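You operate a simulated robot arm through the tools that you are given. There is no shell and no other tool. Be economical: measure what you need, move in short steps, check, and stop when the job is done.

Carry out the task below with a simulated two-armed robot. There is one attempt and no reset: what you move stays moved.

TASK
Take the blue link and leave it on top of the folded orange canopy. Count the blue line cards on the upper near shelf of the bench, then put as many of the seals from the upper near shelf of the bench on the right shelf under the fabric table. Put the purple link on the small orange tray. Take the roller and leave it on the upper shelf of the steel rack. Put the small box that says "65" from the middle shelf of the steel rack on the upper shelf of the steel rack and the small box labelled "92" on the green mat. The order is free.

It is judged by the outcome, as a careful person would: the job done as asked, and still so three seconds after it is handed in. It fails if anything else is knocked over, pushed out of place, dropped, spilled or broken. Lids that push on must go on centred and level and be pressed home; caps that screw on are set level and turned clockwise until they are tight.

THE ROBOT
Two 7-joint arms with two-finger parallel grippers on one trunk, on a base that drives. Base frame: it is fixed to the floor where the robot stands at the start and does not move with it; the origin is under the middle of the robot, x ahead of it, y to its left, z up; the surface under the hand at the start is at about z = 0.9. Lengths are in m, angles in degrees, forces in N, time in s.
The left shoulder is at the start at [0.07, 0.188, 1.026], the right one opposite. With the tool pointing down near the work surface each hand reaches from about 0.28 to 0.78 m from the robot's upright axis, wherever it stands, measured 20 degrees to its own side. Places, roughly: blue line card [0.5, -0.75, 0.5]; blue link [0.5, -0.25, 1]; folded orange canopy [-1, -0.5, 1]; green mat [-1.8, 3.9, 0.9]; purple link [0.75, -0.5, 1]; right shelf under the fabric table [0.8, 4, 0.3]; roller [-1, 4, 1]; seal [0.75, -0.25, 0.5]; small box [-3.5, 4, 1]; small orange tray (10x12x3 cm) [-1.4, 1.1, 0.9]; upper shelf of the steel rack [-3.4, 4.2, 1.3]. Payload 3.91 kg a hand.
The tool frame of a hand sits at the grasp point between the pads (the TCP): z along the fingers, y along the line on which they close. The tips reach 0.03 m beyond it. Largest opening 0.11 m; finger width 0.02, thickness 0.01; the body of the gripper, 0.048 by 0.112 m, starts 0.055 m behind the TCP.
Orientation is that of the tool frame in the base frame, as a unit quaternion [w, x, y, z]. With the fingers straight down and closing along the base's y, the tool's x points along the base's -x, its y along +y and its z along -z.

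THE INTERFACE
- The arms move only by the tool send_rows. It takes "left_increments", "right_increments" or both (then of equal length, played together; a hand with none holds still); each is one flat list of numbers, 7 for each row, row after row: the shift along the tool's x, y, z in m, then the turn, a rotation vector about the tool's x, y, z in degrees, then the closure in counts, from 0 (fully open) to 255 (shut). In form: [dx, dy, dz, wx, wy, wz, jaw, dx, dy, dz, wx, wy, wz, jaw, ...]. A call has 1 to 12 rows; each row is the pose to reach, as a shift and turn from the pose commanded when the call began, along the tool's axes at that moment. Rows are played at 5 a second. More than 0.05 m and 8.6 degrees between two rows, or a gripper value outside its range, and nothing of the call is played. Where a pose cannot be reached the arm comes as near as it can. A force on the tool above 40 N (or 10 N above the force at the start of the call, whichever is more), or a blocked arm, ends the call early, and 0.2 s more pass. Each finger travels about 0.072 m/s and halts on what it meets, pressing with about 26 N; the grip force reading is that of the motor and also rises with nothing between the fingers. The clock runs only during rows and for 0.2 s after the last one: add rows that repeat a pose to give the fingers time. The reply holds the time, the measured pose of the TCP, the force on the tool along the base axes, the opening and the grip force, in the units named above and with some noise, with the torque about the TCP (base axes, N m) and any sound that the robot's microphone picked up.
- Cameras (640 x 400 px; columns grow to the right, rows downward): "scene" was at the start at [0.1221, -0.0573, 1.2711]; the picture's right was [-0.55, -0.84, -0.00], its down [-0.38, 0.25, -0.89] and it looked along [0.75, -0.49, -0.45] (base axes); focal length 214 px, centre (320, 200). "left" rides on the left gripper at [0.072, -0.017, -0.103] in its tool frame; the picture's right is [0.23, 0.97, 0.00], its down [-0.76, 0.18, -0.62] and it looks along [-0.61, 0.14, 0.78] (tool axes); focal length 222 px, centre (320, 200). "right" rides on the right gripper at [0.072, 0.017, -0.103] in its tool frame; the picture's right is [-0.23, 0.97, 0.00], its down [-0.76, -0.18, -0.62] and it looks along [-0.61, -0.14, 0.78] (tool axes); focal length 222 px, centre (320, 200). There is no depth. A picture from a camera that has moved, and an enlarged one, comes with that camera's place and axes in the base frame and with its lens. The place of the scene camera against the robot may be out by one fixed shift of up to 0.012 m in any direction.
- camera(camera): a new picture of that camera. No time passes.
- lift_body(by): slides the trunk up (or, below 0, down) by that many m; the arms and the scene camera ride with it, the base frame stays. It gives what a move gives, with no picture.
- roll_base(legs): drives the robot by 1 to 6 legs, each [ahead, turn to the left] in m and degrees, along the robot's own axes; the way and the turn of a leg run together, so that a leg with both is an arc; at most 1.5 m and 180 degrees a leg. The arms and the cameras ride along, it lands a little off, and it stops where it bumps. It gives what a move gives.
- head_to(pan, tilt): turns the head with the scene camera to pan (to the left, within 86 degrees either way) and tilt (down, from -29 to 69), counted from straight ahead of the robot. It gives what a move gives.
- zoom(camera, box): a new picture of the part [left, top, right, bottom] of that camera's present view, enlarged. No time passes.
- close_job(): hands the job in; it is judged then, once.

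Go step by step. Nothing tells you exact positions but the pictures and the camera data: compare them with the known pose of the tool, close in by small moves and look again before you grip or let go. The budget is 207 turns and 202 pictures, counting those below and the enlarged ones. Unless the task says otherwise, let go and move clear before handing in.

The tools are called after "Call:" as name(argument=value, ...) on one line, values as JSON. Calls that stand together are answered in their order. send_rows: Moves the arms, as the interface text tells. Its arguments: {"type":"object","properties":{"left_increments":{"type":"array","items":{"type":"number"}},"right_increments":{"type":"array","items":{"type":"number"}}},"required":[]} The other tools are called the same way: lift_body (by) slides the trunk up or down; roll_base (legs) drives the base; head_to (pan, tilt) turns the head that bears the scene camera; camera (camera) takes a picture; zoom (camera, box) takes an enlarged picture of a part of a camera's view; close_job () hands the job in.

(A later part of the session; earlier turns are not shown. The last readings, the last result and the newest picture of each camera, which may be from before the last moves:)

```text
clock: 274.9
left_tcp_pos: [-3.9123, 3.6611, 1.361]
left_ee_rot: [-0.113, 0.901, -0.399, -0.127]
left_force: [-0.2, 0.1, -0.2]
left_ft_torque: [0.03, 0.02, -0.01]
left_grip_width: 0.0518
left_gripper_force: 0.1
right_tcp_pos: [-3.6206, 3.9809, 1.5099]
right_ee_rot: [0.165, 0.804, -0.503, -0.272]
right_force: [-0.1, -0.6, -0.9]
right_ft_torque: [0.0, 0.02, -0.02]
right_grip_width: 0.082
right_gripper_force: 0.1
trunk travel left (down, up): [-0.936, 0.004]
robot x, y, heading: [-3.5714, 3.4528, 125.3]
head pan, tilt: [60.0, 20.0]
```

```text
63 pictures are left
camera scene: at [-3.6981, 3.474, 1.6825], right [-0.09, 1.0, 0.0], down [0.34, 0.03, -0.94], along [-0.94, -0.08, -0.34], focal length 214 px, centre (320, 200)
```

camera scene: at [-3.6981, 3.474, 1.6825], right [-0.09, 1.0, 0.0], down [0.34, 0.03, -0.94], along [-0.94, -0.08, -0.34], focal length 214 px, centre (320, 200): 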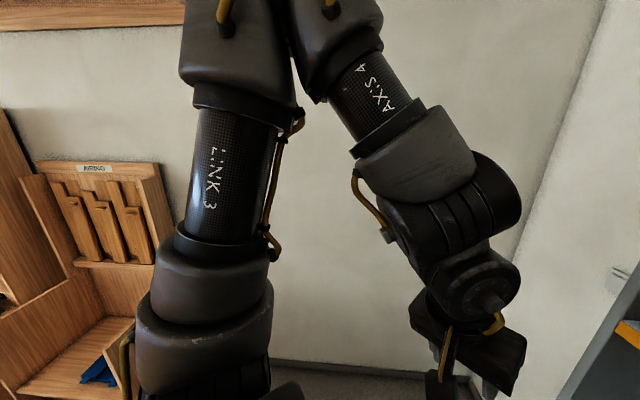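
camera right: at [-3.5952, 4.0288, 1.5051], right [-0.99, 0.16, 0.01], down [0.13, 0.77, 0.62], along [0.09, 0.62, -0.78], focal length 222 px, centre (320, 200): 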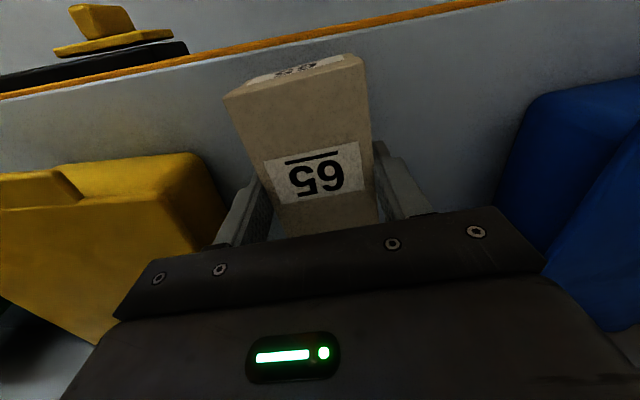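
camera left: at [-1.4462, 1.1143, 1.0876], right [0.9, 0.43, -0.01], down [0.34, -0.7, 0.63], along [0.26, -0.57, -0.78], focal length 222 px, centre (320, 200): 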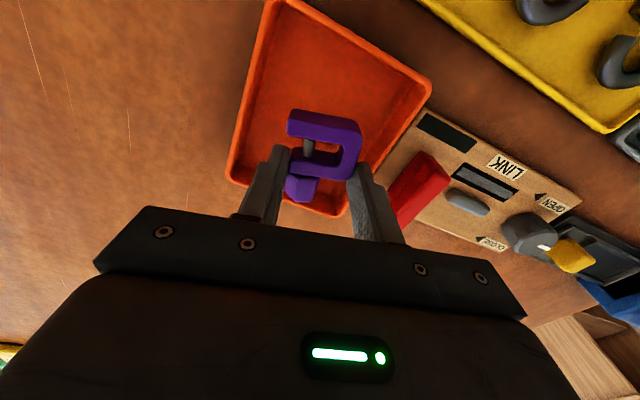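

The right elbow sits right at the top shelf's lip. Lowering the trunk a little should free it.

Call:
lift_body(by=-0.08)

Call:
roll_base(legs=[[-0.3, 0]])

Call:
head_to(pan=-30, tilt=15)

Call:
camera(camera="scene")

```text
clock: 276.1
left_tcp_pos: [-3.914, 3.6623, 1.2803]
left_ee_rot: [-0.112, 0.901, -0.4, -0.126]
left_force: [-0.6, -0.2, -0.1]
left_ft_torque: [0.0, 0.01, 0.02]
left_grip_width: 0.0517
left_gripper_force: 0.1
right_tcp_pos: [-3.6234, 3.9838, 1.4303]
right_ee_rot: [0.165, 0.804, -0.503, -0.271]
right_force: [0.0, 0.3, 0.6]
right_ft_torque: [-0.01, 0.0, 0.0]
right_grip_width: 0.082
right_gripper_force: 0.1
trunk travel left (down, up): [-0.856, 0.084]
robot x, y, heading: [-3.5745, 3.4469, 125.1]
head pan, tilt: [60.0, 20.0]
```

```text
clock: 278.1
left_tcp_pos: [-3.7431, 3.418, 1.2795]
left_ee_rot: [-0.113, 0.901, -0.399, -0.126]
left_force: [1.2, 0.5, 0.0]
left_ft_torque: [-0.04, -0.05, 0.04]
left_grip_width: 0.0518
left_gripper_force: 0.1
right_tcp_pos: [-3.4514, 3.7397, 1.4288]
right_ee_rot: [0.165, 0.804, -0.504, -0.27]
right_force: [0.1, 0.3, 0.0]
right_ft_torque: [0.01, 0.02, -0.05]
right_grip_width: 0.0819
right_gripper_force: 0.0
trunk travel left (down, up): [-0.856, 0.084]
robot x, y, heading: [-3.398, 3.2025, 125.0]
head pan, tilt: [60.0, 20.0]
```

```text
clock: 279.8
left_tcp_pos: [-3.7402, 3.4171, 1.2809]
left_ee_rot: [-0.112, 0.902, -0.398, -0.126]
left_force: [0.2, -0.3, 0.1]
left_ft_torque: [-0.01, 0.01, 0.02]
left_grip_width: 0.0518
left_gripper_force: 0.1
right_tcp_pos: [-3.4507, 3.7384, 1.4308]
right_ee_rot: [0.164, 0.804, -0.503, -0.272]
right_force: [-0.3, 0.1, -0.5]
right_ft_torque: [-0.01, -0.01, 0.0]
right_grip_width: 0.082
right_gripper_force: 0.0
trunk travel left (down, up): [-0.856, 0.084]
robot x, y, heading: [-3.4024, 3.2055, 125.2]
head pan, tilt: [-30.0, 15.0]
```

```text
62 pictures are left
camera scene: at [-3.443, 3.332, 1.6104], right [1.0, 0.09, 0.0], down [0.02, -0.26, -0.97], along [-0.09, 0.96, -0.26], focal length 214 px, centre (320, 200)
```

scene: 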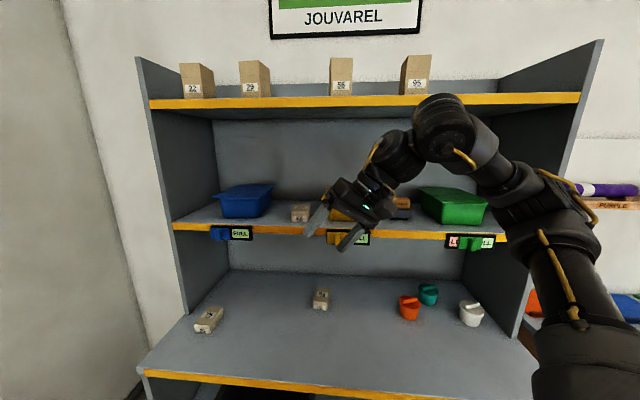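

All free, nothing displaced up there. Next the "92" box with the left hand, tilted forward under the shelf. I lower the trunk, turn and move in.

Call:
lift_body(by=-0.135)

Call:
roll_base(legs=[[0, -53], [0.22, 0]])

Call:
head_to(pan=15, tilt=30)

Call:
camera(camera="scene")

```text
clock: 281.4
left_tcp_pos: [-3.7405, 3.4162, 1.1441]
left_ee_rot: [-0.113, 0.901, -0.398, -0.127]
left_force: [0.1, -0.5, -0.2]
left_ft_torque: [-0.01, -0.05, -0.01]
left_grip_width: 0.052
left_gripper_force: 0.1
right_tcp_pos: [-3.4515, 3.7377, 1.2954]
right_ee_rot: [0.165, 0.804, -0.502, -0.272]
right_force: [0.4, -0.2, -0.3]
right_ft_torque: [0.0, -0.02, -0.01]
right_grip_width: 0.0822
right_gripper_force: 0.1
trunk travel left (down, up): [-0.721, 0.219]
robot x, y, heading: [-3.3986, 3.206, 125.0]
head pan, tilt: [-30.0, 15.0]
```

```text
clock: 282.3
left_tcp_pos: [-3.7326, 3.4335, 1.1454]
left_ee_rot: [-0.113, 0.893, -0.418, -0.123]
left_force: [-0.1, -0.4, 0.1]
left_ft_torque: [0.03, -0.01, 0.03]
left_grip_width: 0.0516
left_gripper_force: 0.1
right_tcp_pos: [-3.4408, 3.7344, 1.3044]
right_ee_rot: [0.179, 0.795, -0.497, -0.298]
right_force: [0.1, -1.2, -0.5]
right_ft_torque: [0.0, 0.0, 0.0]
right_grip_width: 0.0821
right_gripper_force: 0.0
trunk travel left (down, up): [-0.721, 0.219]
robot x, y, heading: [-3.4016, 3.2073, 122.8]
head pan, tilt: [-30.0, 15.0]
stopped in leg 1: the robot was blocked; the commanded pose is now the measured one
```

```text
clock: 283.4
left_tcp_pos: [-3.7339, 3.4329, 1.1451]
left_ee_rot: [-0.115, 0.893, -0.418, -0.123]
left_force: [0.3, -0.5, -0.3]
left_ft_torque: [0.0, -0.01, 0.01]
left_grip_width: 0.0517
left_gripper_force: 0.1
right_tcp_pos: [-3.4402, 3.7338, 1.3057]
right_ee_rot: [0.179, 0.795, -0.497, -0.297]
right_force: [-0.3, 0.6, 0.2]
right_ft_torque: [-0.01, -0.02, -0.01]
right_grip_width: 0.0823
right_gripper_force: 0.0
trunk travel left (down, up): [-0.721, 0.219]
robot x, y, heading: [-3.3999, 3.2021, 123.0]
head pan, tilt: [15.0, 30.0]
```

```text
61 pictures are left
camera scene: at [-3.4996, 3.3009, 1.4513], right [0.67, 0.74, 0.0], down [0.37, -0.34, -0.87], along [-0.64, 0.58, -0.5], focal length 214 px, centre (320, 200)
```

scene: 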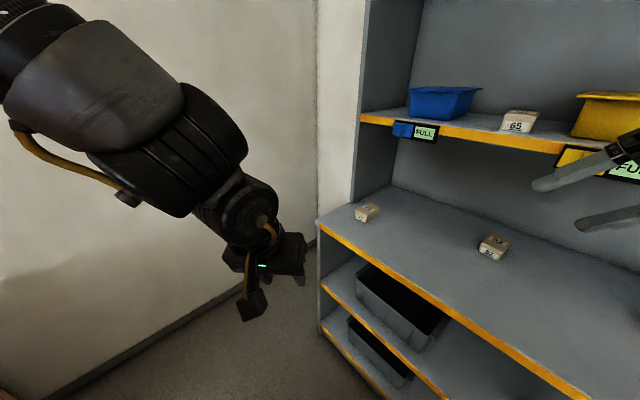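

Call:
head_to(pan=-55, tilt=15)

Call:
camera(camera="scene")

```text
clock: 284.8
left_tcp_pos: [-3.7326, 3.4329, 1.1459]
left_ee_rot: [-0.115, 0.893, -0.418, -0.124]
left_force: [0.8, -0.1, 0.4]
left_ft_torque: [-0.01, 0.01, 0.0]
left_grip_width: 0.052
left_gripper_force: 0.1
right_tcp_pos: [-3.4407, 3.7339, 1.3057]
right_ee_rot: [0.178, 0.795, -0.497, -0.298]
right_force: [0.3, 0.4, -0.5]
right_ft_torque: [-0.03, -0.01, 0.03]
right_grip_width: 0.0819
right_gripper_force: 0.1
trunk travel left (down, up): [-0.721, 0.219]
robot x, y, heading: [-3.3993, 3.2028, 122.8]
head pan, tilt: [-55.0, 15.0]
```

```text
60 pictures are left
camera scene: at [-3.3973, 3.3265, 1.4754], right [0.93, -0.38, 0.0], down [-0.1, -0.24, -0.97], along [0.37, 0.89, -0.26], focal length 214 px, centre (320, 200)
```

scene: 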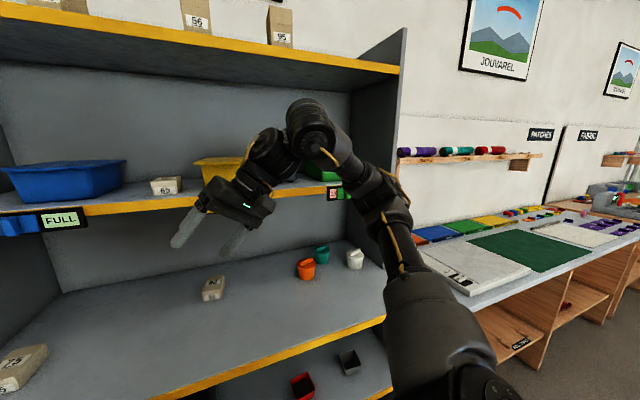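

Call:
roll_base(legs=[[-0.25, 0], [0, -52]])

```text
clock: 289.0
left_tcp_pos: [-3.2941, 3.396, 1.1457]
left_ee_rot: [0.156, -0.622, 0.765, 0.061]
left_force: [-0.6, -0.4, 0.0]
left_ft_torque: [0.0, 0.0, 0.01]
left_grip_width: 0.0515
left_gripper_force: 0.0
right_tcp_pos: [-2.8762, 3.3544, 1.3055]
right_ee_rot: [-0.031, -0.499, 0.794, 0.346]
right_force: [0.7, 0.4, 0.3]
right_ft_torque: [-0.04, -0.03, -0.03]
right_grip_width: 0.0822
right_gripper_force: 0.1
trunk travel left (down, up): [-0.721, 0.219]
robot x, y, heading: [-3.2648, 2.9946, 70.9]
head pan, tilt: [-55.0, 15.0]
```

Call:
send_rows(left_increments=[0, 0, 0, -1.2, -4.5, 0, 60, 0, 0, 0, -2.3, -8.9, 0, 0, 0, 0, 0, -3.5, -13.4, 0, 0, 0, 0, 0, -4.6, -17.8, 0, 0, 0, 0, 0, -5.8, -22.3, 0, 0, 0, 0, 0, -6.9, -26.7, 0, 0], right_increments=[0.011, -0.011, -0.012, 6, 3.1, 0, 65, 0.021, -0.021, -0.025, 12.1, 6.2, 0, 65, 0.032, -0.032, -0.037, 18.1, 9.2, 0, 65, 0.043, -0.043, -0.049, 24.2, 12.3, 0, 65, 0.053, -0.053, -0.062, 30.2, 15.4, 0, 65, 0.064, -0.064, -0.074, 36.3, 18.5, 0, 65])

Call:
roll_base(legs=[[0, 24], [0.42, 0], [0, -23]])

Call:
camera(camera="left")

```text
clock: 290.4
left_tcp_pos: [-3.2443, 3.4302, 1.1588]
left_ee_rot: [0.291, -0.599, 0.703, 0.248]
left_force: [0.4, 0.4, 0.8]
left_ft_torque: [0.0, 0.02, 0.0]
left_grip_width: 0.1103
left_gripper_force: 0.0
left hand out of reach, approached as far as the arm can: row 1, 2, 3, 4, 5, 6
right_tcp_pos: [-2.8279, 3.2476, 1.306]
right_ee_rot: [0.001, -0.531, 0.847, -0.002]
right_force: [0.4, -1.1, -1.0]
right_ft_torque: [-0.01, 0.01, 0.01]
right_grip_width: 0.0819
right_gripper_force: 0.2
trunk travel left (down, up): [-0.721, 0.219]
robot x, y, heading: [-3.2659, 2.9952, 71.1]
head pan, tilt: [-55.0, 15.0]
```

```text
clock: 295.4
left_tcp_pos: [-3.282, 3.8446, 1.1596]
left_ee_rot: [0.29, -0.602, 0.701, 0.25]
left_force: [0.1, 0.2, 0.0]
left_ft_torque: [0.0, -0.02, 0.0]
left_grip_width: 0.1101
left_gripper_force: 0.2
right_tcp_pos: [-2.8642, 3.6679, 1.3056]
right_ee_rot: [0.001, -0.537, 0.844, -0.001]
right_force: [0.3, 0.5, 0.1]
right_ft_torque: [0.02, 0.0, 0.03]
right_grip_width: 0.0822
right_gripper_force: 0.1
trunk travel left (down, up): [-0.721, 0.219]
robot x, y, heading: [-3.3001, 3.4053, 71.6]
head pan, tilt: [-55.0, 15.0]
```

```text
59 pictures are left
camera left: at [-3.2843, 3.7211, 1.1805], right [-0.99, -0.01, -0.16], down [-0.16, 0.12, 0.98], along [0.01, 0.99, -0.12], focal length 222 px, centre (320, 200)
```

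left: 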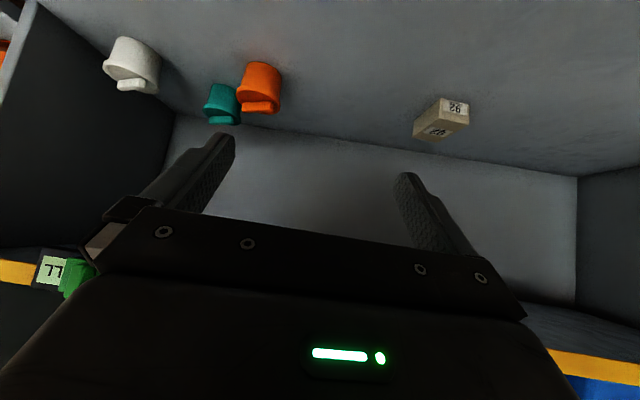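

The hand is well oriented. Box 92 is at about [-3.494, 4.13]. Moving to the pre-grasp point.

Call:
send_rows(left_increments=[-0.002, 0.031, 0.025, 0, 0, 0, 0, -0.004, 0.063, 0.05, 0, 0, 0, 0, -0.006, 0.094, 0.076, 0, 0, 0, 0, -0.008, 0.125, 0.101, 0, 0, 0, 0, -0.01, 0.157, 0.126, 0, 0, 0, 0, -0.012, 0.188, 0.152, 0, 0, 0, 0, -0.014, 0.22, 0.177, 0, 0, 0, 0, -0.0165, 0.251, 0.203, 0, 0, 0, 0, -0.0165, 0.251, 0.203, 0, 0, 0, 0])

Call:
camera(camera="left")

```text
clock: 297.4
left_tcp_pos: [-3.4725, 3.9964, 1.0347]
left_ee_rot: [0.289, -0.603, 0.7, 0.25]
left_force: [-0.2, 0.3, -0.1]
left_ft_torque: [0.02, -0.02, -0.02]
left_grip_width: 0.11
left_gripper_force: 0.1
left hand out of reach, approached as far as the arm can: row 1, 2, 3, 4, 7, 8, 9
right_tcp_pos: [-2.8645, 3.6669, 1.3057]
right_ee_rot: [0.001, -0.536, 0.844, -0.002]
right_force: [0.4, -1.0, 0.0]
right_ft_torque: [-0.01, -0.03, 0.0]
right_grip_width: 0.0823
right_gripper_force: 0.0
trunk travel left (down, up): [-0.721, 0.219]
robot x, y, heading: [-3.3, 3.4078, 71.6]
head pan, tilt: [-55.0, 15.0]
```

```text
58 pictures are left
camera left: at [-3.4736, 3.8725, 1.0562], right [-0.99, -0.01, -0.16], down [-0.16, 0.12, 0.98], along [0.01, 0.99, -0.12], focal length 222 px, centre (320, 200)
```

left: 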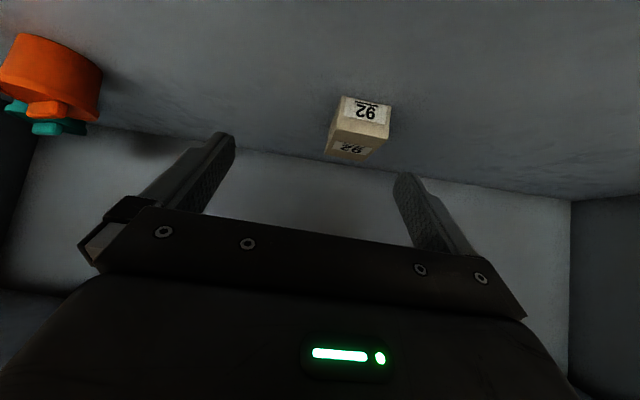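

Call:
roll_base(legs=[[0.05, 4]])

Call:
camera(camera="left")

```text
clock: 298.3
left_tcp_pos: [-3.4965, 4.0207, 1.0409]
left_ee_rot: [0.283, -0.625, 0.678, 0.263]
left_force: [0.5, -1.4, 0.7]
left_ft_torque: [0.01, 0.01, 0.03]
left_grip_width: 0.11
left_gripper_force: 0.1
right_tcp_pos: [-2.8687, 3.7313, 1.3079]
right_ee_rot: [0.004, -0.565, 0.825, 0.003]
right_force: [0.6, -0.3, 0.6]
right_ft_torque: [0.09, 0.01, 0.02]
right_grip_width: 0.0823
right_gripper_force: 0.0
trunk travel left (down, up): [-0.721, 0.219]
robot x, y, heading: [-3.2854, 3.4591, 75.5]
head pan, tilt: [-55.0, 15.0]
```

```text
57 pictures are left
camera left: at [-3.4898, 3.898, 1.061], right [-0.98, -0.08, -0.16], down [-0.17, 0.1, 0.98], along [-0.06, 0.99, -0.12], focal length 222 px, centre (320, 200)
```

left: 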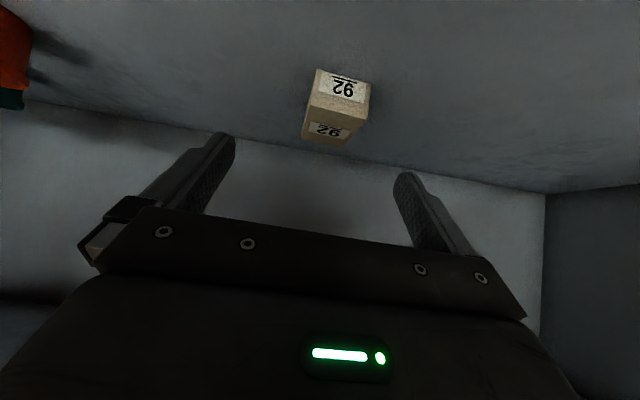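

Call:
send_rows(left_increments=[0, 0.013, 0.03, 0, 0, 0, 0, 0.003, 0.0138, 0.06, 0, 0, 0, 0, 0.006, 0.0138, 0.1, 0, 0, 0, 0, 0.006, 0.0138, 0.1, 0, 0, 0, 0])

Call:
camera(camera="left")

```text
clock: 299.3
left_tcp_pos: [-3.4694, 4.0442, 0.9868]
left_ee_rot: [0.281, -0.626, 0.679, 0.26]
left_force: [0.0, -0.1, 0.3]
left_ft_torque: [-0.01, -0.01, 0.01]
left_grip_width: 0.1099
left_gripper_force: 0.1
left hand out of reach, approached as far as the arm can: row 1, 2, 3, 4
right_tcp_pos: [-2.8705, 3.7435, 1.3068]
right_ee_rot: [0.001, -0.565, 0.825, -0.001]
right_force: [-0.9, 0.3, 0.1]
right_ft_torque: [0.04, -0.01, 0.01]
right_grip_width: 0.0819
right_gripper_force: 0.0
trunk travel left (down, up): [-0.721, 0.219]
robot x, y, heading: [-3.2842, 3.46, 75.8]
head pan, tilt: [-55.0, 15.0]
```

```text
56 pictures are left
camera left: at [-3.4624, 3.9202, 1.0084], right [-0.98, -0.08, -0.16], down [-0.17, 0.11, 0.98], along [-0.06, 0.99, -0.12], focal length 222 px, centre (320, 200)
```

left: 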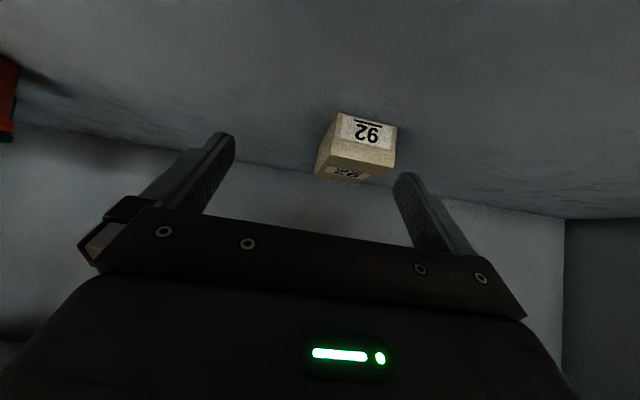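

Call:
send_rows(left_increments=[-0.004, 0.01, 0.015, -4.3, 0, -4.2, 0, -0.008, 0.02, 0.03, -8.6, 0, -8.4, 0, -0.011, 0.03, 0.04, -8.6, 0, -8.4, 0, -0.013, 0.039, 0.06, -8.6, 0, -8.4, 0, -0.013, 0.039, 0.06, -8.6, 0, -8.4, 0])

Call:
camera(camera="left")

```text
clock: 300.5
left_tcp_pos: [-3.4905, 4.0932, 0.9532]
left_ee_rot: [-0.251, 0.692, -0.615, -0.284]
left_force: [0.1, 0.4, -0.5]
left_ft_torque: [0.01, -0.01, 0.02]
left_grip_width: 0.1101
left_gripper_force: 0.0
left hand out of reach, approached as far as the arm can: row 4
right_tcp_pos: [-2.8672, 3.7411, 1.3063]
right_ee_rot: [0.0, -0.564, 0.826, 0.0]
right_force: [0.2, 0.3, 0.5]
right_ft_torque: [-0.01, -0.01, 0.02]
right_grip_width: 0.0822
right_gripper_force: 0.0
trunk travel left (down, up): [-0.721, 0.219]
robot x, y, heading: [-3.2854, 3.4601, 75.5]
head pan, tilt: [-55.0, 15.0]
```

```text
55 pictures are left
camera left: at [-3.4601, 3.9731, 0.9752], right [-0.95, -0.28, -0.16], down [-0.19, 0.08, 0.98], along [-0.26, 0.96, -0.13], focal length 222 px, centre (320, 200)
```

left: 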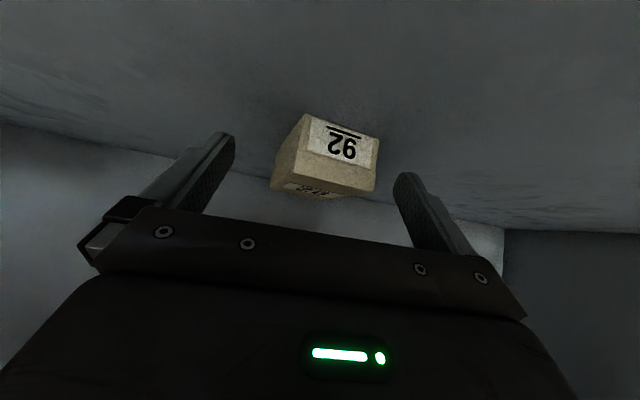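

Call:
send_rows(left_increments=[0, 0.006, 0.01, 0, 0, 0, 0, 0, 0.006, 0.02, 0, 0, 0, 0, 0, 0.006, 0.022, 0, 0, 0, 0])

Call:
zoom(camera="left", box=[200, 80, 440, 230])

```text
clock: 301.3
left_tcp_pos: [-3.5037, 4.1069, 0.9392]
left_ee_rot: [-0.25, 0.695, -0.608, -0.29]
left_force: [0.4, 0.2, 0.4]
left_ft_torque: [-0.02, 0.03, 0.02]
left_grip_width: 0.11
left_gripper_force: 0.0
left hand out of reach, approached as far as the arm can: row 1, 2, 3
right_tcp_pos: [-2.871, 3.7433, 1.3052]
right_ee_rot: [0.001, -0.564, 0.825, -0.002]
right_force: [0.2, -0.5, -0.4]
right_ft_torque: [0.0, -0.03, 0.02]
right_grip_width: 0.0823
right_gripper_force: 0.1
trunk travel left (down, up): [-0.721, 0.219]
robot x, y, heading: [-3.2853, 3.4569, 75.3]
head pan, tilt: [-55.0, 15.0]
```

```text
2.67 times, centred on (320, 155) of left
camera zoom: at [-3.4699, 3.9875, 0.9607], right [-0.94, -0.29, -0.16], down [-0.18, 0.07, 0.98], along [-0.27, 0.95, -0.12], focal length 592 px, centre (320, 320)
```

zoom: 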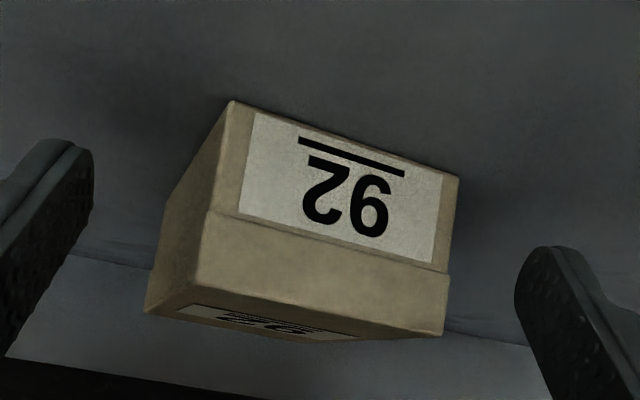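

Call:
send_rows(left_increments=[0, 0, 0.004, 0, 0, 0, 60, 0, 0, 0.004, 0, 0, 0, 120, 0, 0, 0.004, 0, 0, 0, 180, 0, 0, 0.004, 0, 0, 0, 255, 0, 0, 0.004, 0, 0, 0, 255, 0, 0, 0.004, 0, 0, 0, 255])

Call:
zoom(camera="left", box=[200, 80, 440, 230])

```text
clock: 302.7
left_tcp_pos: [-3.5007, 4.1069, 0.9369]
left_ee_rot: [-0.251, 0.694, -0.609, -0.29]
left_force: [1.5, -0.5, 0.5]
left_ft_torque: [0.07, -0.06, -0.06]
left_grip_width: 0.0647
left_gripper_force: 26.1
right_tcp_pos: [-2.8675, 3.742, 1.3049]
right_ee_rot: [0.0, -0.565, 0.825, 0.0]
right_force: [-0.2, 0.0, 0.0]
right_ft_torque: [-0.03, -0.02, -0.04]
right_grip_width: 0.0818
right_gripper_force: 0.0
trunk travel left (down, up): [-0.721, 0.219]
robot x, y, heading: [-3.2836, 3.4553, 75.9]
head pan, tilt: [-55.0, 15.0]
```

```text
2.67 times, centred on (320, 155) of left
camera zoom: at [-3.4671, 3.9886, 0.9577], right [-0.94, -0.29, -0.15], down [-0.18, 0.07, 0.98], along [-0.27, 0.95, -0.12], focal length 592 px, centre (320, 320)
```

zoom: 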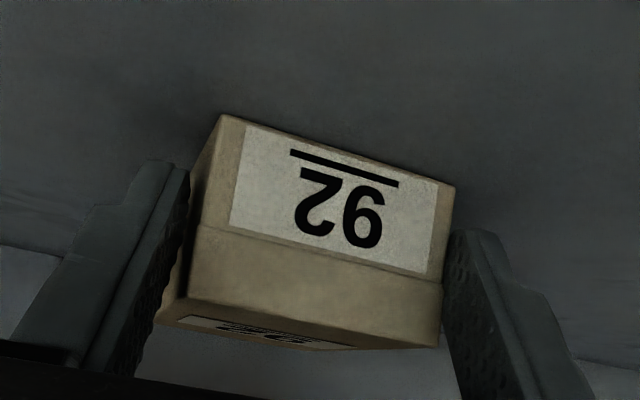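

Call:
send_rows(left_increments=[-0.002, 0, -0.002, 0, 0, 0, 255, -0.014, 0, -0.014, 0, 0, 0, 255, -0.028, 0, -0.028, 0, 0, 0, 255, -0.028, 0, -0.028, 0, 0, 0, 255])

Call:
zoom(camera="left", box=[200, 80, 440, 230])

```text
clock: 303.7
left_tcp_pos: [-3.5025, 4.1113, 0.9761]
left_ee_rot: [-0.25, 0.694, -0.61, -0.289]
left_force: [-0.7, 0.3, -0.8]
left_ft_torque: [-0.06, 0.01, -0.02]
left_grip_width: 0.0645
left_gripper_force: 25.8
right_tcp_pos: [-2.8685, 3.7437, 1.3058]
right_ee_rot: [0.001, -0.565, 0.825, -0.001]
right_force: [-0.3, 0.0, 0.1]
right_ft_torque: [-0.01, -0.01, 0.0]
right_grip_width: 0.0819
right_gripper_force: 0.0
trunk travel left (down, up): [-0.721, 0.219]
robot x, y, heading: [-3.2865, 3.4559, 75.5]
head pan, tilt: [-55.0, 15.0]
```

```text
2.67 times, centred on (320, 155) of left
camera zoom: at [-3.4694, 3.9913, 0.9971], right [-0.95, -0.29, -0.16], down [-0.18, 0.07, 0.98], along [-0.27, 0.96, -0.12], focal length 592 px, centre (320, 320)
```

zoom: 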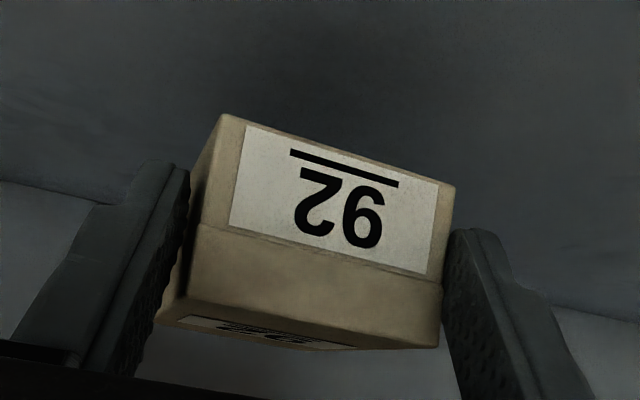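

Box 92 is held. While here I check the tag position for the right hand to push it back.

Call:
camera(camera="scene")

```text
51 pictures are left
camera scene: at [-3.1902, 3.5317, 1.4754], right [0.35, -0.94, 0.0], down [-0.24, -0.09, -0.97], along [0.9, 0.34, -0.26], focal length 214 px, centre (320, 200)
```

scene: 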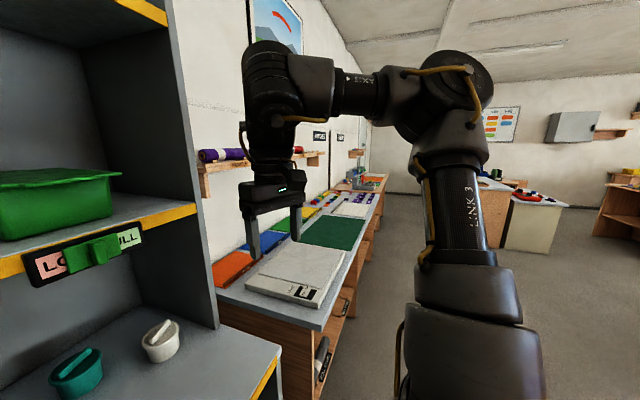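

Call:
send_rows(right_increments=[-0.024, 0.025, 0, 0, 0, 0, 150, -0.048, 0.05, 0, 0, 0, 0, 255, -0.072, 0.074, 0, 0, 0, 0, 255, -0.095, 0.099, 0, 0, 0, 0, 255, -0.119, 0.123, 0, 0, 0, 0, 255, -0.143, 0.148, 0.004, 0, 0, 0, 255, -0.143, 0.148, 0.004, 0, 0, 0, 255])

Call:
camera(camera="scene")

```text
clock: 305.3
left_tcp_pos: [-3.502, 4.1097, 0.9752]
left_ee_rot: [-0.251, 0.693, -0.61, -0.29]
left_force: [0.7, 0.0, -1.3]
left_ft_torque: [-0.06, 0.0, 0.03]
left_grip_width: 0.0645
left_gripper_force: 25.9
right_tcp_pos: [-2.9058, 3.8245, 1.2366]
right_ee_rot: [0.002, -0.565, 0.825, 0.002]
right_force: [-0.1, -0.5, -0.2]
right_ft_torque: [-0.01, 0.01, 0.02]
right_grip_width: 0.0
right_gripper_force: 25.4
right hand out of reach, approached as far as the arm can: row 1, 2, 3, 4, 5, 6, 7
trunk travel left (down, up): [-0.721, 0.219]
robot x, y, heading: [-3.2829, 3.4559, 75.4]
head pan, tilt: [-55.0, 15.0]
```

```text
50 pictures are left
camera scene: at [-3.1905, 3.5303, 1.4755], right [0.35, -0.94, 0.0], down [-0.24, -0.09, -0.97], along [0.9, 0.34, -0.26], focal length 214 px, centre (320, 200)
```

scene: 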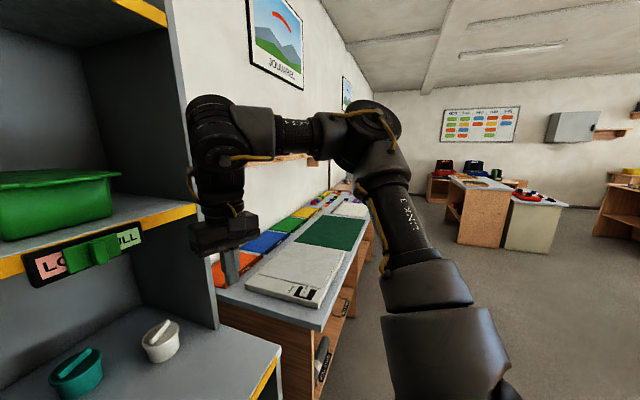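

The right arm can't reach the tag from here; I'll come back for it. First deliver box 92: back off, lift slightly, and drive to the mat with the same arm pose.

Call:
roll_base(legs=[[-0.35, 0]])

Call:
lift_body(by=0.1)

Call:
roll_base(legs=[[0, -72.5], [1.5, 0], [0.29, 0], [0, 72.5]])

Call:
head_to(pan=20, tilt=35)

Call:
camera(camera="scene")

```text
clock: 307.5
left_tcp_pos: [-3.59, 3.7778, 0.9744]
left_ee_rot: [-0.249, 0.696, -0.608, -0.29]
left_force: [0.5, 0.3, -2.5]
left_ft_torque: [-0.07, -0.01, -0.04]
left_grip_width: 0.0644
left_gripper_force: 26.5
right_tcp_pos: [-2.9929, 3.4951, 1.2356]
right_ee_rot: [0.001, -0.567, 0.824, 0.001]
right_force: [0.8, -0.1, 0.3]
right_ft_torque: [-0.02, 0.0, -0.03]
right_grip_width: 0.0001
right_gripper_force: 26.1
trunk travel left (down, up): [-0.721, 0.219]
robot x, y, heading: [-3.3719, 3.126, 75.9]
head pan, tilt: [-55.0, 15.0]
```

```text
clock: 308.8
left_tcp_pos: [-3.5911, 3.7771, 1.0759]
left_ee_rot: [-0.25, 0.695, -0.608, -0.29]
left_force: [0.4, 0.4, -0.8]
left_ft_torque: [-0.06, -0.01, -0.01]
left_grip_width: 0.0644
left_gripper_force: 26.2
right_tcp_pos: [-2.993, 3.4938, 1.3357]
right_ee_rot: [0.0, -0.567, 0.824, 0.001]
right_force: [-0.1, 0.5, -0.2]
right_ft_torque: [0.01, -0.03, -0.03]
right_grip_width: 0.0
right_gripper_force: 25.6
trunk travel left (down, up): [-0.821, 0.119]
robot x, y, heading: [-3.3709, 3.125, 76.0]
head pan, tilt: [-55.0, 15.0]
```

```text
clock: 324.2
left_tcp_pos: [-1.8161, 3.8892, 1.0761]
left_ee_rot: [-0.246, 0.702, -0.6, -0.292]
left_force: [0.1, -0.1, -2.3]
left_ft_torque: [-0.09, -0.01, 0.02]
left_grip_width: 0.0629
left_gripper_force: 26.2
right_tcp_pos: [-1.2109, 3.6215, 1.3369]
right_ee_rot: [0.0, -0.576, 0.817, 0.001]
right_force: [0.2, 0.4, -0.3]
right_ft_torque: [0.0, 0.0, 0.03]
right_grip_width: 0.0
right_gripper_force: 25.6
trunk travel left (down, up): [-0.821, 0.119]
robot x, y, heading: [-1.5833, 3.2406, 77.2]
head pan, tilt: [-55.0, 15.0]
```

```text
clock: 325.7
left_tcp_pos: [-1.815, 3.8899, 1.0755]
left_ee_rot: [-0.247, 0.702, -0.601, -0.292]
left_force: [0.4, -0.6, -1.3]
left_ft_torque: [-0.04, 0.02, -0.02]
left_grip_width: 0.0628
left_gripper_force: 26.0
right_tcp_pos: [-1.2121, 3.6197, 1.3368]
right_ee_rot: [0.0, -0.576, 0.817, 0.001]
right_force: [0.0, 0.2, -0.9]
right_ft_torque: [0.0, -0.01, -0.01]
right_grip_width: 0.0001
right_gripper_force: 26.2
trunk travel left (down, up): [-0.821, 0.119]
robot x, y, heading: [-1.5809, 3.2403, 77.0]
head pan, tilt: [20.0, 35.0]
```

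```text
49 pictures are left
camera scene: at [-1.5856, 3.3714, 1.5434], right [0.99, 0.12, 0.0], down [0.07, -0.57, -0.82], along [-0.1, 0.81, -0.57], focal length 214 px, centre (320, 200)
```

scene: 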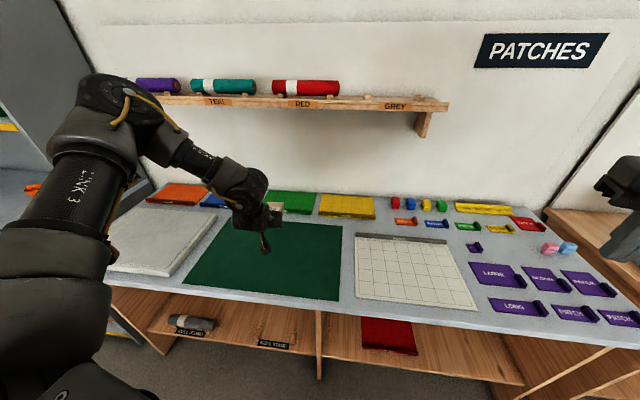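

Box 92 is right above the mat's centre. Lowering.

Call:
lift_body(by=-0.13)

Call:
send_rows(left_increments=[0.004, 0, 0.004, 0, 0, 0, 255, 0.008, 0, 0.008, 0, 0, 0, 255, 0.011, 0, 0.011, 0, 0, 0, 255])

Call:
zoom(camera="scene", box=[180, 180, 360, 300])

```text
clock: 327.2
left_tcp_pos: [-1.8162, 3.8894, 0.9448]
left_ee_rot: [-0.246, 0.702, -0.6, -0.293]
left_force: [0.6, 0.5, -0.7]
left_ft_torque: [-0.06, 0.04, 0.0]
left_grip_width: 0.063
left_gripper_force: 26.2
right_tcp_pos: [-1.2119, 3.6204, 1.2063]
right_ee_rot: [0.001, -0.576, 0.817, 0.002]
right_force: [-0.2, 0.3, 0.0]
right_ft_torque: [-0.03, 0.03, -0.02]
right_grip_width: 0.0
right_gripper_force: 26.1
trunk travel left (down, up): [-0.691, 0.249]
robot x, y, heading: [-1.5804, 3.2385, 77.2]
head pan, tilt: [20.0, 35.0]
```

```text
clock: 328.0
left_tcp_pos: [-1.8158, 3.8885, 0.9296]
left_ee_rot: [-0.246, 0.704, -0.598, -0.295]
left_force: [0.5, -0.6, -1.4]
left_ft_torque: [-0.06, -0.03, 0.03]
left_grip_width: 0.0627
left_gripper_force: 25.5
right_tcp_pos: [-1.2108, 3.6194, 1.2058]
right_ee_rot: [0.0, -0.576, 0.817, 0.001]
right_force: [0.0, 0.1, -0.7]
right_ft_torque: [0.05, 0.02, -0.03]
right_grip_width: 0.0
right_gripper_force: 26.2
trunk travel left (down, up): [-0.691, 0.249]
robot x, y, heading: [-1.5815, 3.2422, 77.0]
head pan, tilt: [20.0, 35.0]
```

```text
3.33 times, centred on (270, 240) of scene
camera zoom: at [-1.5855, 3.3715, 1.4134], right [0.99, 0.12, 0.0], down [0.07, -0.57, -0.82], along [-0.1, 0.81, -0.57], focal length 715 px, centre (487, 67)
```

zoom: 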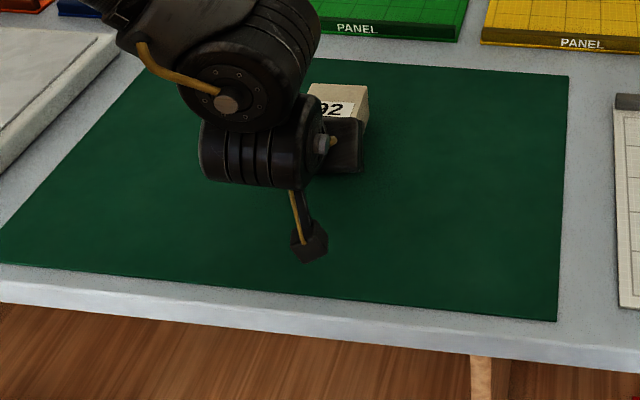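

Call:
send_rows(left_increments=[0.004, 0, 0.004, 0, 0, 0, 255, 0.007, 0, 0.007, 0, 0, 0, 255, 0.01, 0, 0.01, 0, 0, 0, 255, 0.013, 0, 0.013, 0, 0, 0, 255])

```text
clock: 329.0
left_tcp_pos: [-1.8147, 3.8887, 0.9178]
left_ee_rot: [-0.25, 0.702, -0.596, -0.298]
left_force: [-7.7, 3.1, 26.3]
left_ft_torque: [0.62, -0.09, -0.37]
left_grip_width: 0.0634
left_gripper_force: 26.2
right_tcp_pos: [-1.2115, 3.6169, 1.2081]
right_ee_rot: [0.002, -0.577, 0.817, 0.004]
right_force: [0.2, -0.3, 0.6]
right_ft_torque: [0.0, 0.0, -0.01]
right_grip_width: 0.0002
right_gripper_force: 25.8
trunk travel left (down, up): [-0.691, 0.249]
robot x, y, heading: [-1.5804, 3.241, 77.1]
head pan, tilt: [20.0, 35.0]
```

Contact. I ease up a little, release, and withdraw along the fingers.

Call:
send_rows(left_increments=[-0.003, 0, -0.003, 0, 0, 0, 255, -0.003, 0, -0.003, 0, 0, 0, 150, -0.003, 0, -0.003, 0, 0, 0, 60, -0.003, 0, -0.003, 0, 0, 0, 20, -0.003, 0, -0.04, 0, 0, 0, 20, -0.003, 0, -0.08, 0, 0, 0, 20, -0.01, 0, -0.12, 0, 0, 0, 20])

Call:
zoom(camera="scene", box=[180, 180, 360, 300])

```text
clock: 330.6
left_tcp_pos: [-1.8034, 3.8136, 1.0045]
left_ee_rot: [-0.248, 0.702, -0.6, -0.293]
left_force: [0.8, -1.0, -0.2]
left_ft_torque: [-0.01, 0.01, 0.03]
left_grip_width: 0.1014
left_gripper_force: 0.0
right_tcp_pos: [-1.2115, 3.6184, 1.2062]
right_ee_rot: [0.0, -0.576, 0.817, 0.002]
right_force: [-0.8, -0.6, 0.2]
right_ft_torque: [0.01, 0.0, -0.02]
right_grip_width: 0.0
right_gripper_force: 26.3
trunk travel left (down, up): [-0.691, 0.249]
robot x, y, heading: [-1.5751, 3.2408, 76.8]
head pan, tilt: [20.0, 35.0]
```

```text
3.33 times, centred on (270, 240) of scene
camera zoom: at [-1.5852, 3.37, 1.4135], right [0.99, 0.12, 0.0], down [0.07, -0.57, -0.82], along [-0.1, 0.81, -0.57], focal length 715 px, centre (487, 67)
```

zoom: 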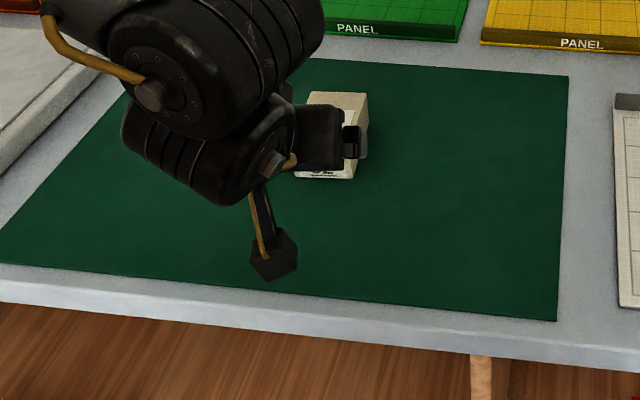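

Box 92 stands on the mat. Now back to the rack to reset the tag: I lift, draw the left hand in, and drive there.

Call:
lift_body(by=0.24)

Call:
send_rows(left_increments=[0.02, 0, -0.03, 0, 0, 0, 60, 0.04, 0, -0.06, 0, 0, 0, 100, 0.06, 0, -0.1, 0, 0, 0, 135, 0.08, 0, -0.12, 0, 0, 0, 135])

Call:
roll_base(legs=[[0, 108.3], [1.5, 0], [0.1, 0], [0, -85.1]])

Call:
head_to(pan=-40, tilt=20)

Call:
camera(camera="scene")

```text
clock: 333.1
left_tcp_pos: [-1.8037, 3.8142, 1.2441]
left_ee_rot: [-0.246, 0.702, -0.6, -0.293]
left_force: [0.2, 0.8, -0.3]
left_ft_torque: [0.01, 0.01, 0.01]
left_grip_width: 0.1018
left_gripper_force: 0.1
right_tcp_pos: [-1.212, 3.621, 1.4468]
right_ee_rot: [0.0, -0.576, 0.817, 0.001]
right_force: [-0.2, 0.4, -0.1]
right_ft_torque: [0.01, 0.01, -0.01]
right_grip_width: 0.0001
right_gripper_force: 26.0
trunk travel left (down, up): [-0.931, 0.009]
robot x, y, heading: [-1.5828, 3.2415, 77.1]
head pan, tilt: [20.0, 35.0]
```

```text
clock: 334.1
left_tcp_pos: [-1.7406, 3.7695, 1.27]
left_ee_rot: [-0.246, 0.702, -0.599, -0.296]
left_force: [0.1, -0.1, -0.8]
left_ft_torque: [-0.02, 0.03, 0.0]
left_grip_width: 0.0517
left_gripper_force: 0.0
left hand out of reach, approached as far as the arm can: row 1, 2, 3, 4
right_tcp_pos: [-1.2066, 3.6168, 1.4463]
right_ee_rot: [0.0, -0.576, 0.817, 0.005]
right_force: [1.0, -0.3, 0.5]
right_ft_torque: [0.0, 0.03, -0.01]
right_grip_width: 0.0
right_gripper_force: 26.2
trunk travel left (down, up): [-0.931, 0.009]
robot x, y, heading: [-1.5806, 3.2427, 76.9]
head pan, tilt: [20.0, 35.0]
```

```text
clock: 350.6
left_tcp_pos: [-3.5497, 3.4408, 1.2675]
left_ee_rot: [-0.176, 0.816, -0.433, -0.339]
left_force: [0.4, 0.4, -0.8]
left_ft_torque: [-0.03, 0.01, 0.03]
left_grip_width: 0.052
left_gripper_force: 0.0
right_tcp_pos: [-3.0032, 3.5295, 1.4467]
right_ee_rot: [0.0, 0.739, -0.673, -0.002]
right_force: [-0.1, 1.0, 0.1]
right_ft_torque: [0.02, 0.0, 0.01]
right_grip_width: 0.0001
right_gripper_force: 26.2
trunk travel left (down, up): [-0.931, 0.009]
robot x, y, heading: [-3.1766, 3.0304, 102.1]
head pan, tilt: [20.0, 35.0]
```

```text
clock: 351.9
left_tcp_pos: [-3.5492, 3.4408, 1.2678]
left_ee_rot: [-0.177, 0.816, -0.433, -0.339]
left_force: [0.0, 0.3, -0.5]
left_ft_torque: [0.0, 0.01, 0.02]
left_grip_width: 0.0517
left_gripper_force: 0.0
right_tcp_pos: [-3.002, 3.5305, 1.4464]
right_ee_rot: [0.0, 0.74, -0.673, -0.001]
right_force: [-0.4, 0.1, -0.5]
right_ft_torque: [-0.02, 0.02, 0.01]
right_grip_width: 0.0
right_gripper_force: 25.7
trunk travel left (down, up): [-0.931, 0.009]
robot x, y, heading: [-3.1742, 3.0301, 102.4]
head pan, tilt: [-40.0, 20.0]
```

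```text
46 pictures are left
camera scene: at [-3.1479, 3.155, 1.6773], right [0.88, -0.47, 0.0], down [-0.16, -0.3, -0.94], along [0.44, 0.83, -0.34], focal length 214 px, centre (320, 200)
```

scene: 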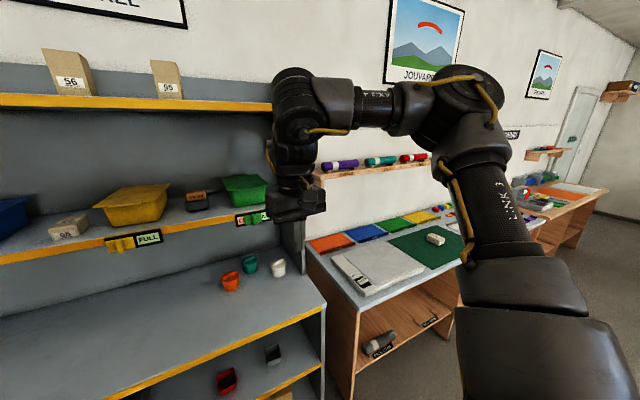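

Call:
lift_body(by=-0.14)

Call:
send_rows(right_increments=[0.004, -0.043, 0, 0, 0, 0, 255, 0.008, -0.086, 0, 0, 0, 0, 255, 0.012, -0.129, 0, 0, 0, 0, 255])

Call:
roll_base(legs=[[0.38, 0]])

Call:
camera(camera="scene")

```text
clock: 353.6
left_tcp_pos: [-3.5488, 3.4402, 1.1289]
left_ee_rot: [-0.177, 0.816, -0.433, -0.34]
left_force: [0.1, -0.4, -0.7]
left_ft_torque: [0.0, -0.01, 0.01]
left_grip_width: 0.0519
left_gripper_force: 0.0
right_tcp_pos: [-3.0009, 3.5282, 1.3062]
right_ee_rot: [-0.001, 0.74, -0.672, -0.002]
right_force: [-0.5, -0.2, 0.0]
right_ft_torque: [0.0, 0.03, 0.01]
right_grip_width: 0.0001
right_gripper_force: 26.1
trunk travel left (down, up): [-0.791, 0.149]
robot x, y, heading: [-3.1795, 3.0279, 102.5]
head pan, tilt: [-40.0, 20.0]
```

```text
clock: 354.4
left_tcp_pos: [-3.5488, 3.4407, 1.1282]
left_ee_rot: [-0.177, 0.816, -0.433, -0.34]
left_force: [0.0, 0.0, 0.4]
left_ft_torque: [0.01, 0.0, 0.03]
left_grip_width: 0.0519
left_gripper_force: 0.1
right_tcp_pos: [-2.8691, 3.5296, 1.3056]
right_ee_rot: [0.0, 0.74, -0.673, -0.001]
right_force: [0.6, -0.2, 0.5]
right_ft_torque: [-0.01, 0.01, 0.02]
right_grip_width: 0.0
right_gripper_force: 25.9
trunk travel left (down, up): [-0.791, 0.149]
robot x, y, heading: [-3.1765, 3.0314, 102.3]
head pan, tilt: [-40.0, 20.0]
```

```text
clock: 356.8
left_tcp_pos: [-3.6293, 3.8158, 1.1271]
left_ee_rot: [-0.177, 0.816, -0.434, -0.339]
left_force: [0.4, -0.3, 0.4]
left_ft_torque: [0.0, 0.01, -0.02]
left_grip_width: 0.0517
left_gripper_force: 0.0
right_tcp_pos: [-2.9526, 3.9046, 1.3069]
right_ee_rot: [0.0, 0.74, -0.673, -0.001]
right_force: [0.6, -0.2, 0.0]
right_ft_torque: [0.01, -0.01, 0.0]
right_grip_width: 0.0
right_gripper_force: 26.5
trunk travel left (down, up): [-0.791, 0.149]
robot x, y, heading: [-3.2575, 3.4069, 102.2]
head pan, tilt: [-40.0, 20.0]
```

```text
45 pictures are left
camera scene: at [-3.2285, 3.5295, 1.5374], right [0.88, -0.47, 0.0], down [-0.16, -0.3, -0.94], along [0.44, 0.83, -0.34], focal length 214 px, centre (320, 200)
```

scene: 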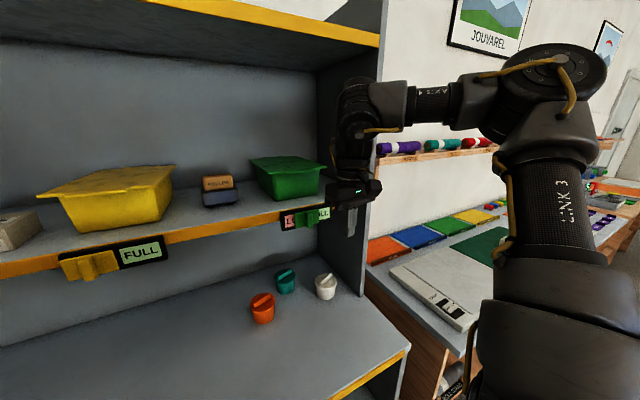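

Call:
send_rows(right_increments=[-0.04, -0.004, 0.008, 0, 0, 0, 255, -0.075, -0.007, 0.008, 0, 0, 0, 255, -0.092, -0.009, 0.008, 0, 0, 0, 255, -0.092, -0.009, 0.008, 0, 0, 0, 255])

Call:
zoom(camera="scene", box=[240, 150, 400, 270])

```text
clock: 357.8
left_tcp_pos: [-3.6303, 3.8173, 1.1284]
left_ee_rot: [-0.177, 0.816, -0.433, -0.34]
left_force: [-0.5, 1.1, -0.1]
left_ft_torque: [-0.01, -0.01, 0.01]
left_grip_width: 0.0519
left_gripper_force: 0.1
right_tcp_pos: [-2.9507, 3.9979, 1.2981]
right_ee_rot: [0.0, 0.74, -0.673, -0.001]
right_force: [-0.3, -0.6, 0.2]
right_ft_torque: [-0.01, -0.02, -0.02]
right_grip_width: 0.0
right_gripper_force: 26.2
trunk travel left (down, up): [-0.791, 0.149]
robot x, y, heading: [-3.2607, 3.4077, 102.5]
head pan, tilt: [-40.0, 20.0]
```

```text
3.33 times, centred on (320, 210) of scene
camera zoom: at [-3.2289, 3.5302, 1.5374], right [0.88, -0.47, 0.0], down [-0.16, -0.3, -0.94], along [0.44, 0.83, -0.34], focal length 715 px, centre (320, 167)
```

zoom: 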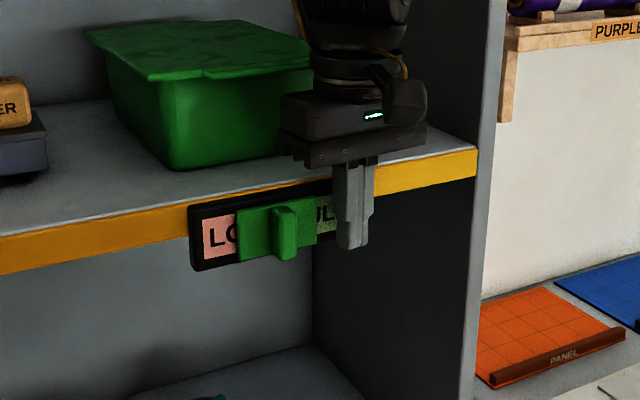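

Call:
send_rows(right_increments=[-0.01, 0, 0, 0, 0, 0, 255, -0.01, 0.02, 0, 0, 0, 0, 255, -0.012, 0.038, 0, 0, 0, 0, 255, -0.013, 0.05, 0, 0, 0, 0, 255, -0.013, 0.05, 0, 0, 0, 0, 255])

Call:
zoom(camera="scene", box=[240, 150, 400, 270])

```text
clock: 359.0
left_tcp_pos: [-3.63, 3.8175, 1.127]
left_ee_rot: [-0.177, 0.816, -0.433, -0.339]
left_force: [0.2, 0.1, 0.3]
left_ft_torque: [0.02, 0.0, -0.03]
left_grip_width: 0.0518
left_gripper_force: 0.0
right_tcp_pos: [-2.9971, 3.9982, 1.2887]
right_ee_rot: [-0.001, 0.739, -0.673, -0.005]
right_force: [0.1, 0.5, 0.3]
right_ft_torque: [0.01, -0.02, -0.01]
right_grip_width: 0.0001
right_gripper_force: 25.8
right hand out of reach, approached as far as the arm can: row 2, 3, 4, 5
trunk travel left (down, up): [-0.791, 0.149]
robot x, y, heading: [-3.2626, 3.4091, 102.2]
head pan, tilt: [-40.0, 20.0]
```

```text
3.33 times, centred on (320, 210) of scene
camera zoom: at [-3.2287, 3.5307, 1.5373], right [0.88, -0.47, 0.0], down [-0.16, -0.3, -0.94], along [0.44, 0.83, -0.34], focal length 715 px, centre (320, 167)
```

zoom: 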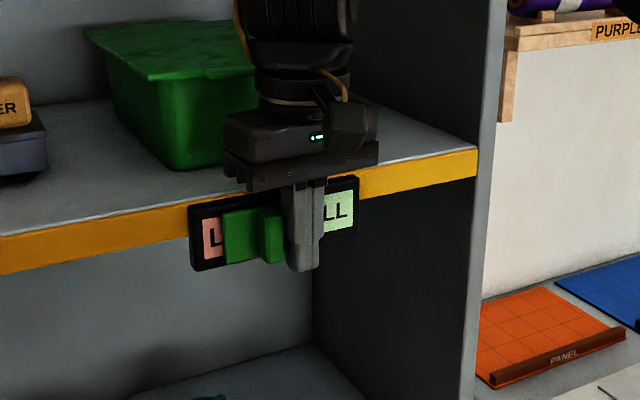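

The slide is moving; a bit more.

Call:
send_rows(right_increments=[-0.002, 0.01, 0, 0, 0, 0, 255, -0.004, 0.021, 0, 0, 0, 0, 255, -0.005, 0.026, 0, 0, 0, 0, 255, -0.005, 0.026, 0, 0, 0, 0, 255])

Call:
zoom(camera="scene", box=[240, 150, 400, 270])

```text
clock: 360.0
left_tcp_pos: [-3.6284, 3.8165, 1.129]
left_ee_rot: [-0.175, 0.816, -0.433, -0.34]
left_force: [-0.7, 0.5, -0.6]
left_ft_torque: [-0.01, 0.02, 0.0]
left_grip_width: 0.0517
left_gripper_force: 0.2
right_tcp_pos: [-3.0172, 3.9919, 1.2809]
right_ee_rot: [0.0, 0.739, -0.674, -0.003]
right_force: [4.9, 0.7, 2.3]
right_ft_torque: [0.03, 0.09, -0.04]
right_grip_width: 0.0
right_gripper_force: 26.1
right hand out of reach, approached as far as the arm can: row 1, 2, 3, 4
trunk travel left (down, up): [-0.791, 0.149]
robot x, y, heading: [-3.2551, 3.4039, 102.4]
head pan, tilt: [-40.0, 20.0]
```

```text
3.33 times, centred on (320, 210) of scene
camera zoom: at [-3.2267, 3.5309, 1.5373], right [0.88, -0.47, 0.0], down [-0.16, -0.3, -0.94], along [0.44, 0.83, -0.34], focal length 715 px, centre (320, 167)
```

zoom: 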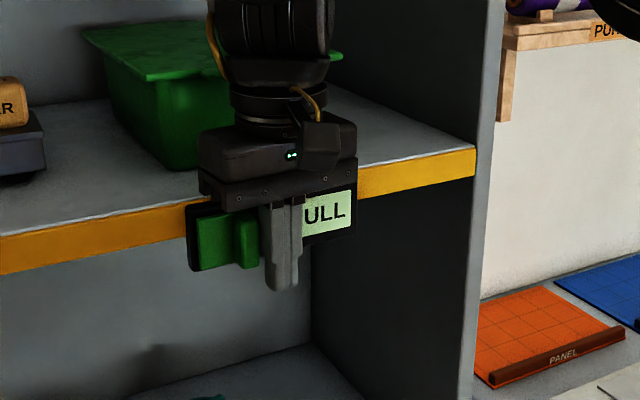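

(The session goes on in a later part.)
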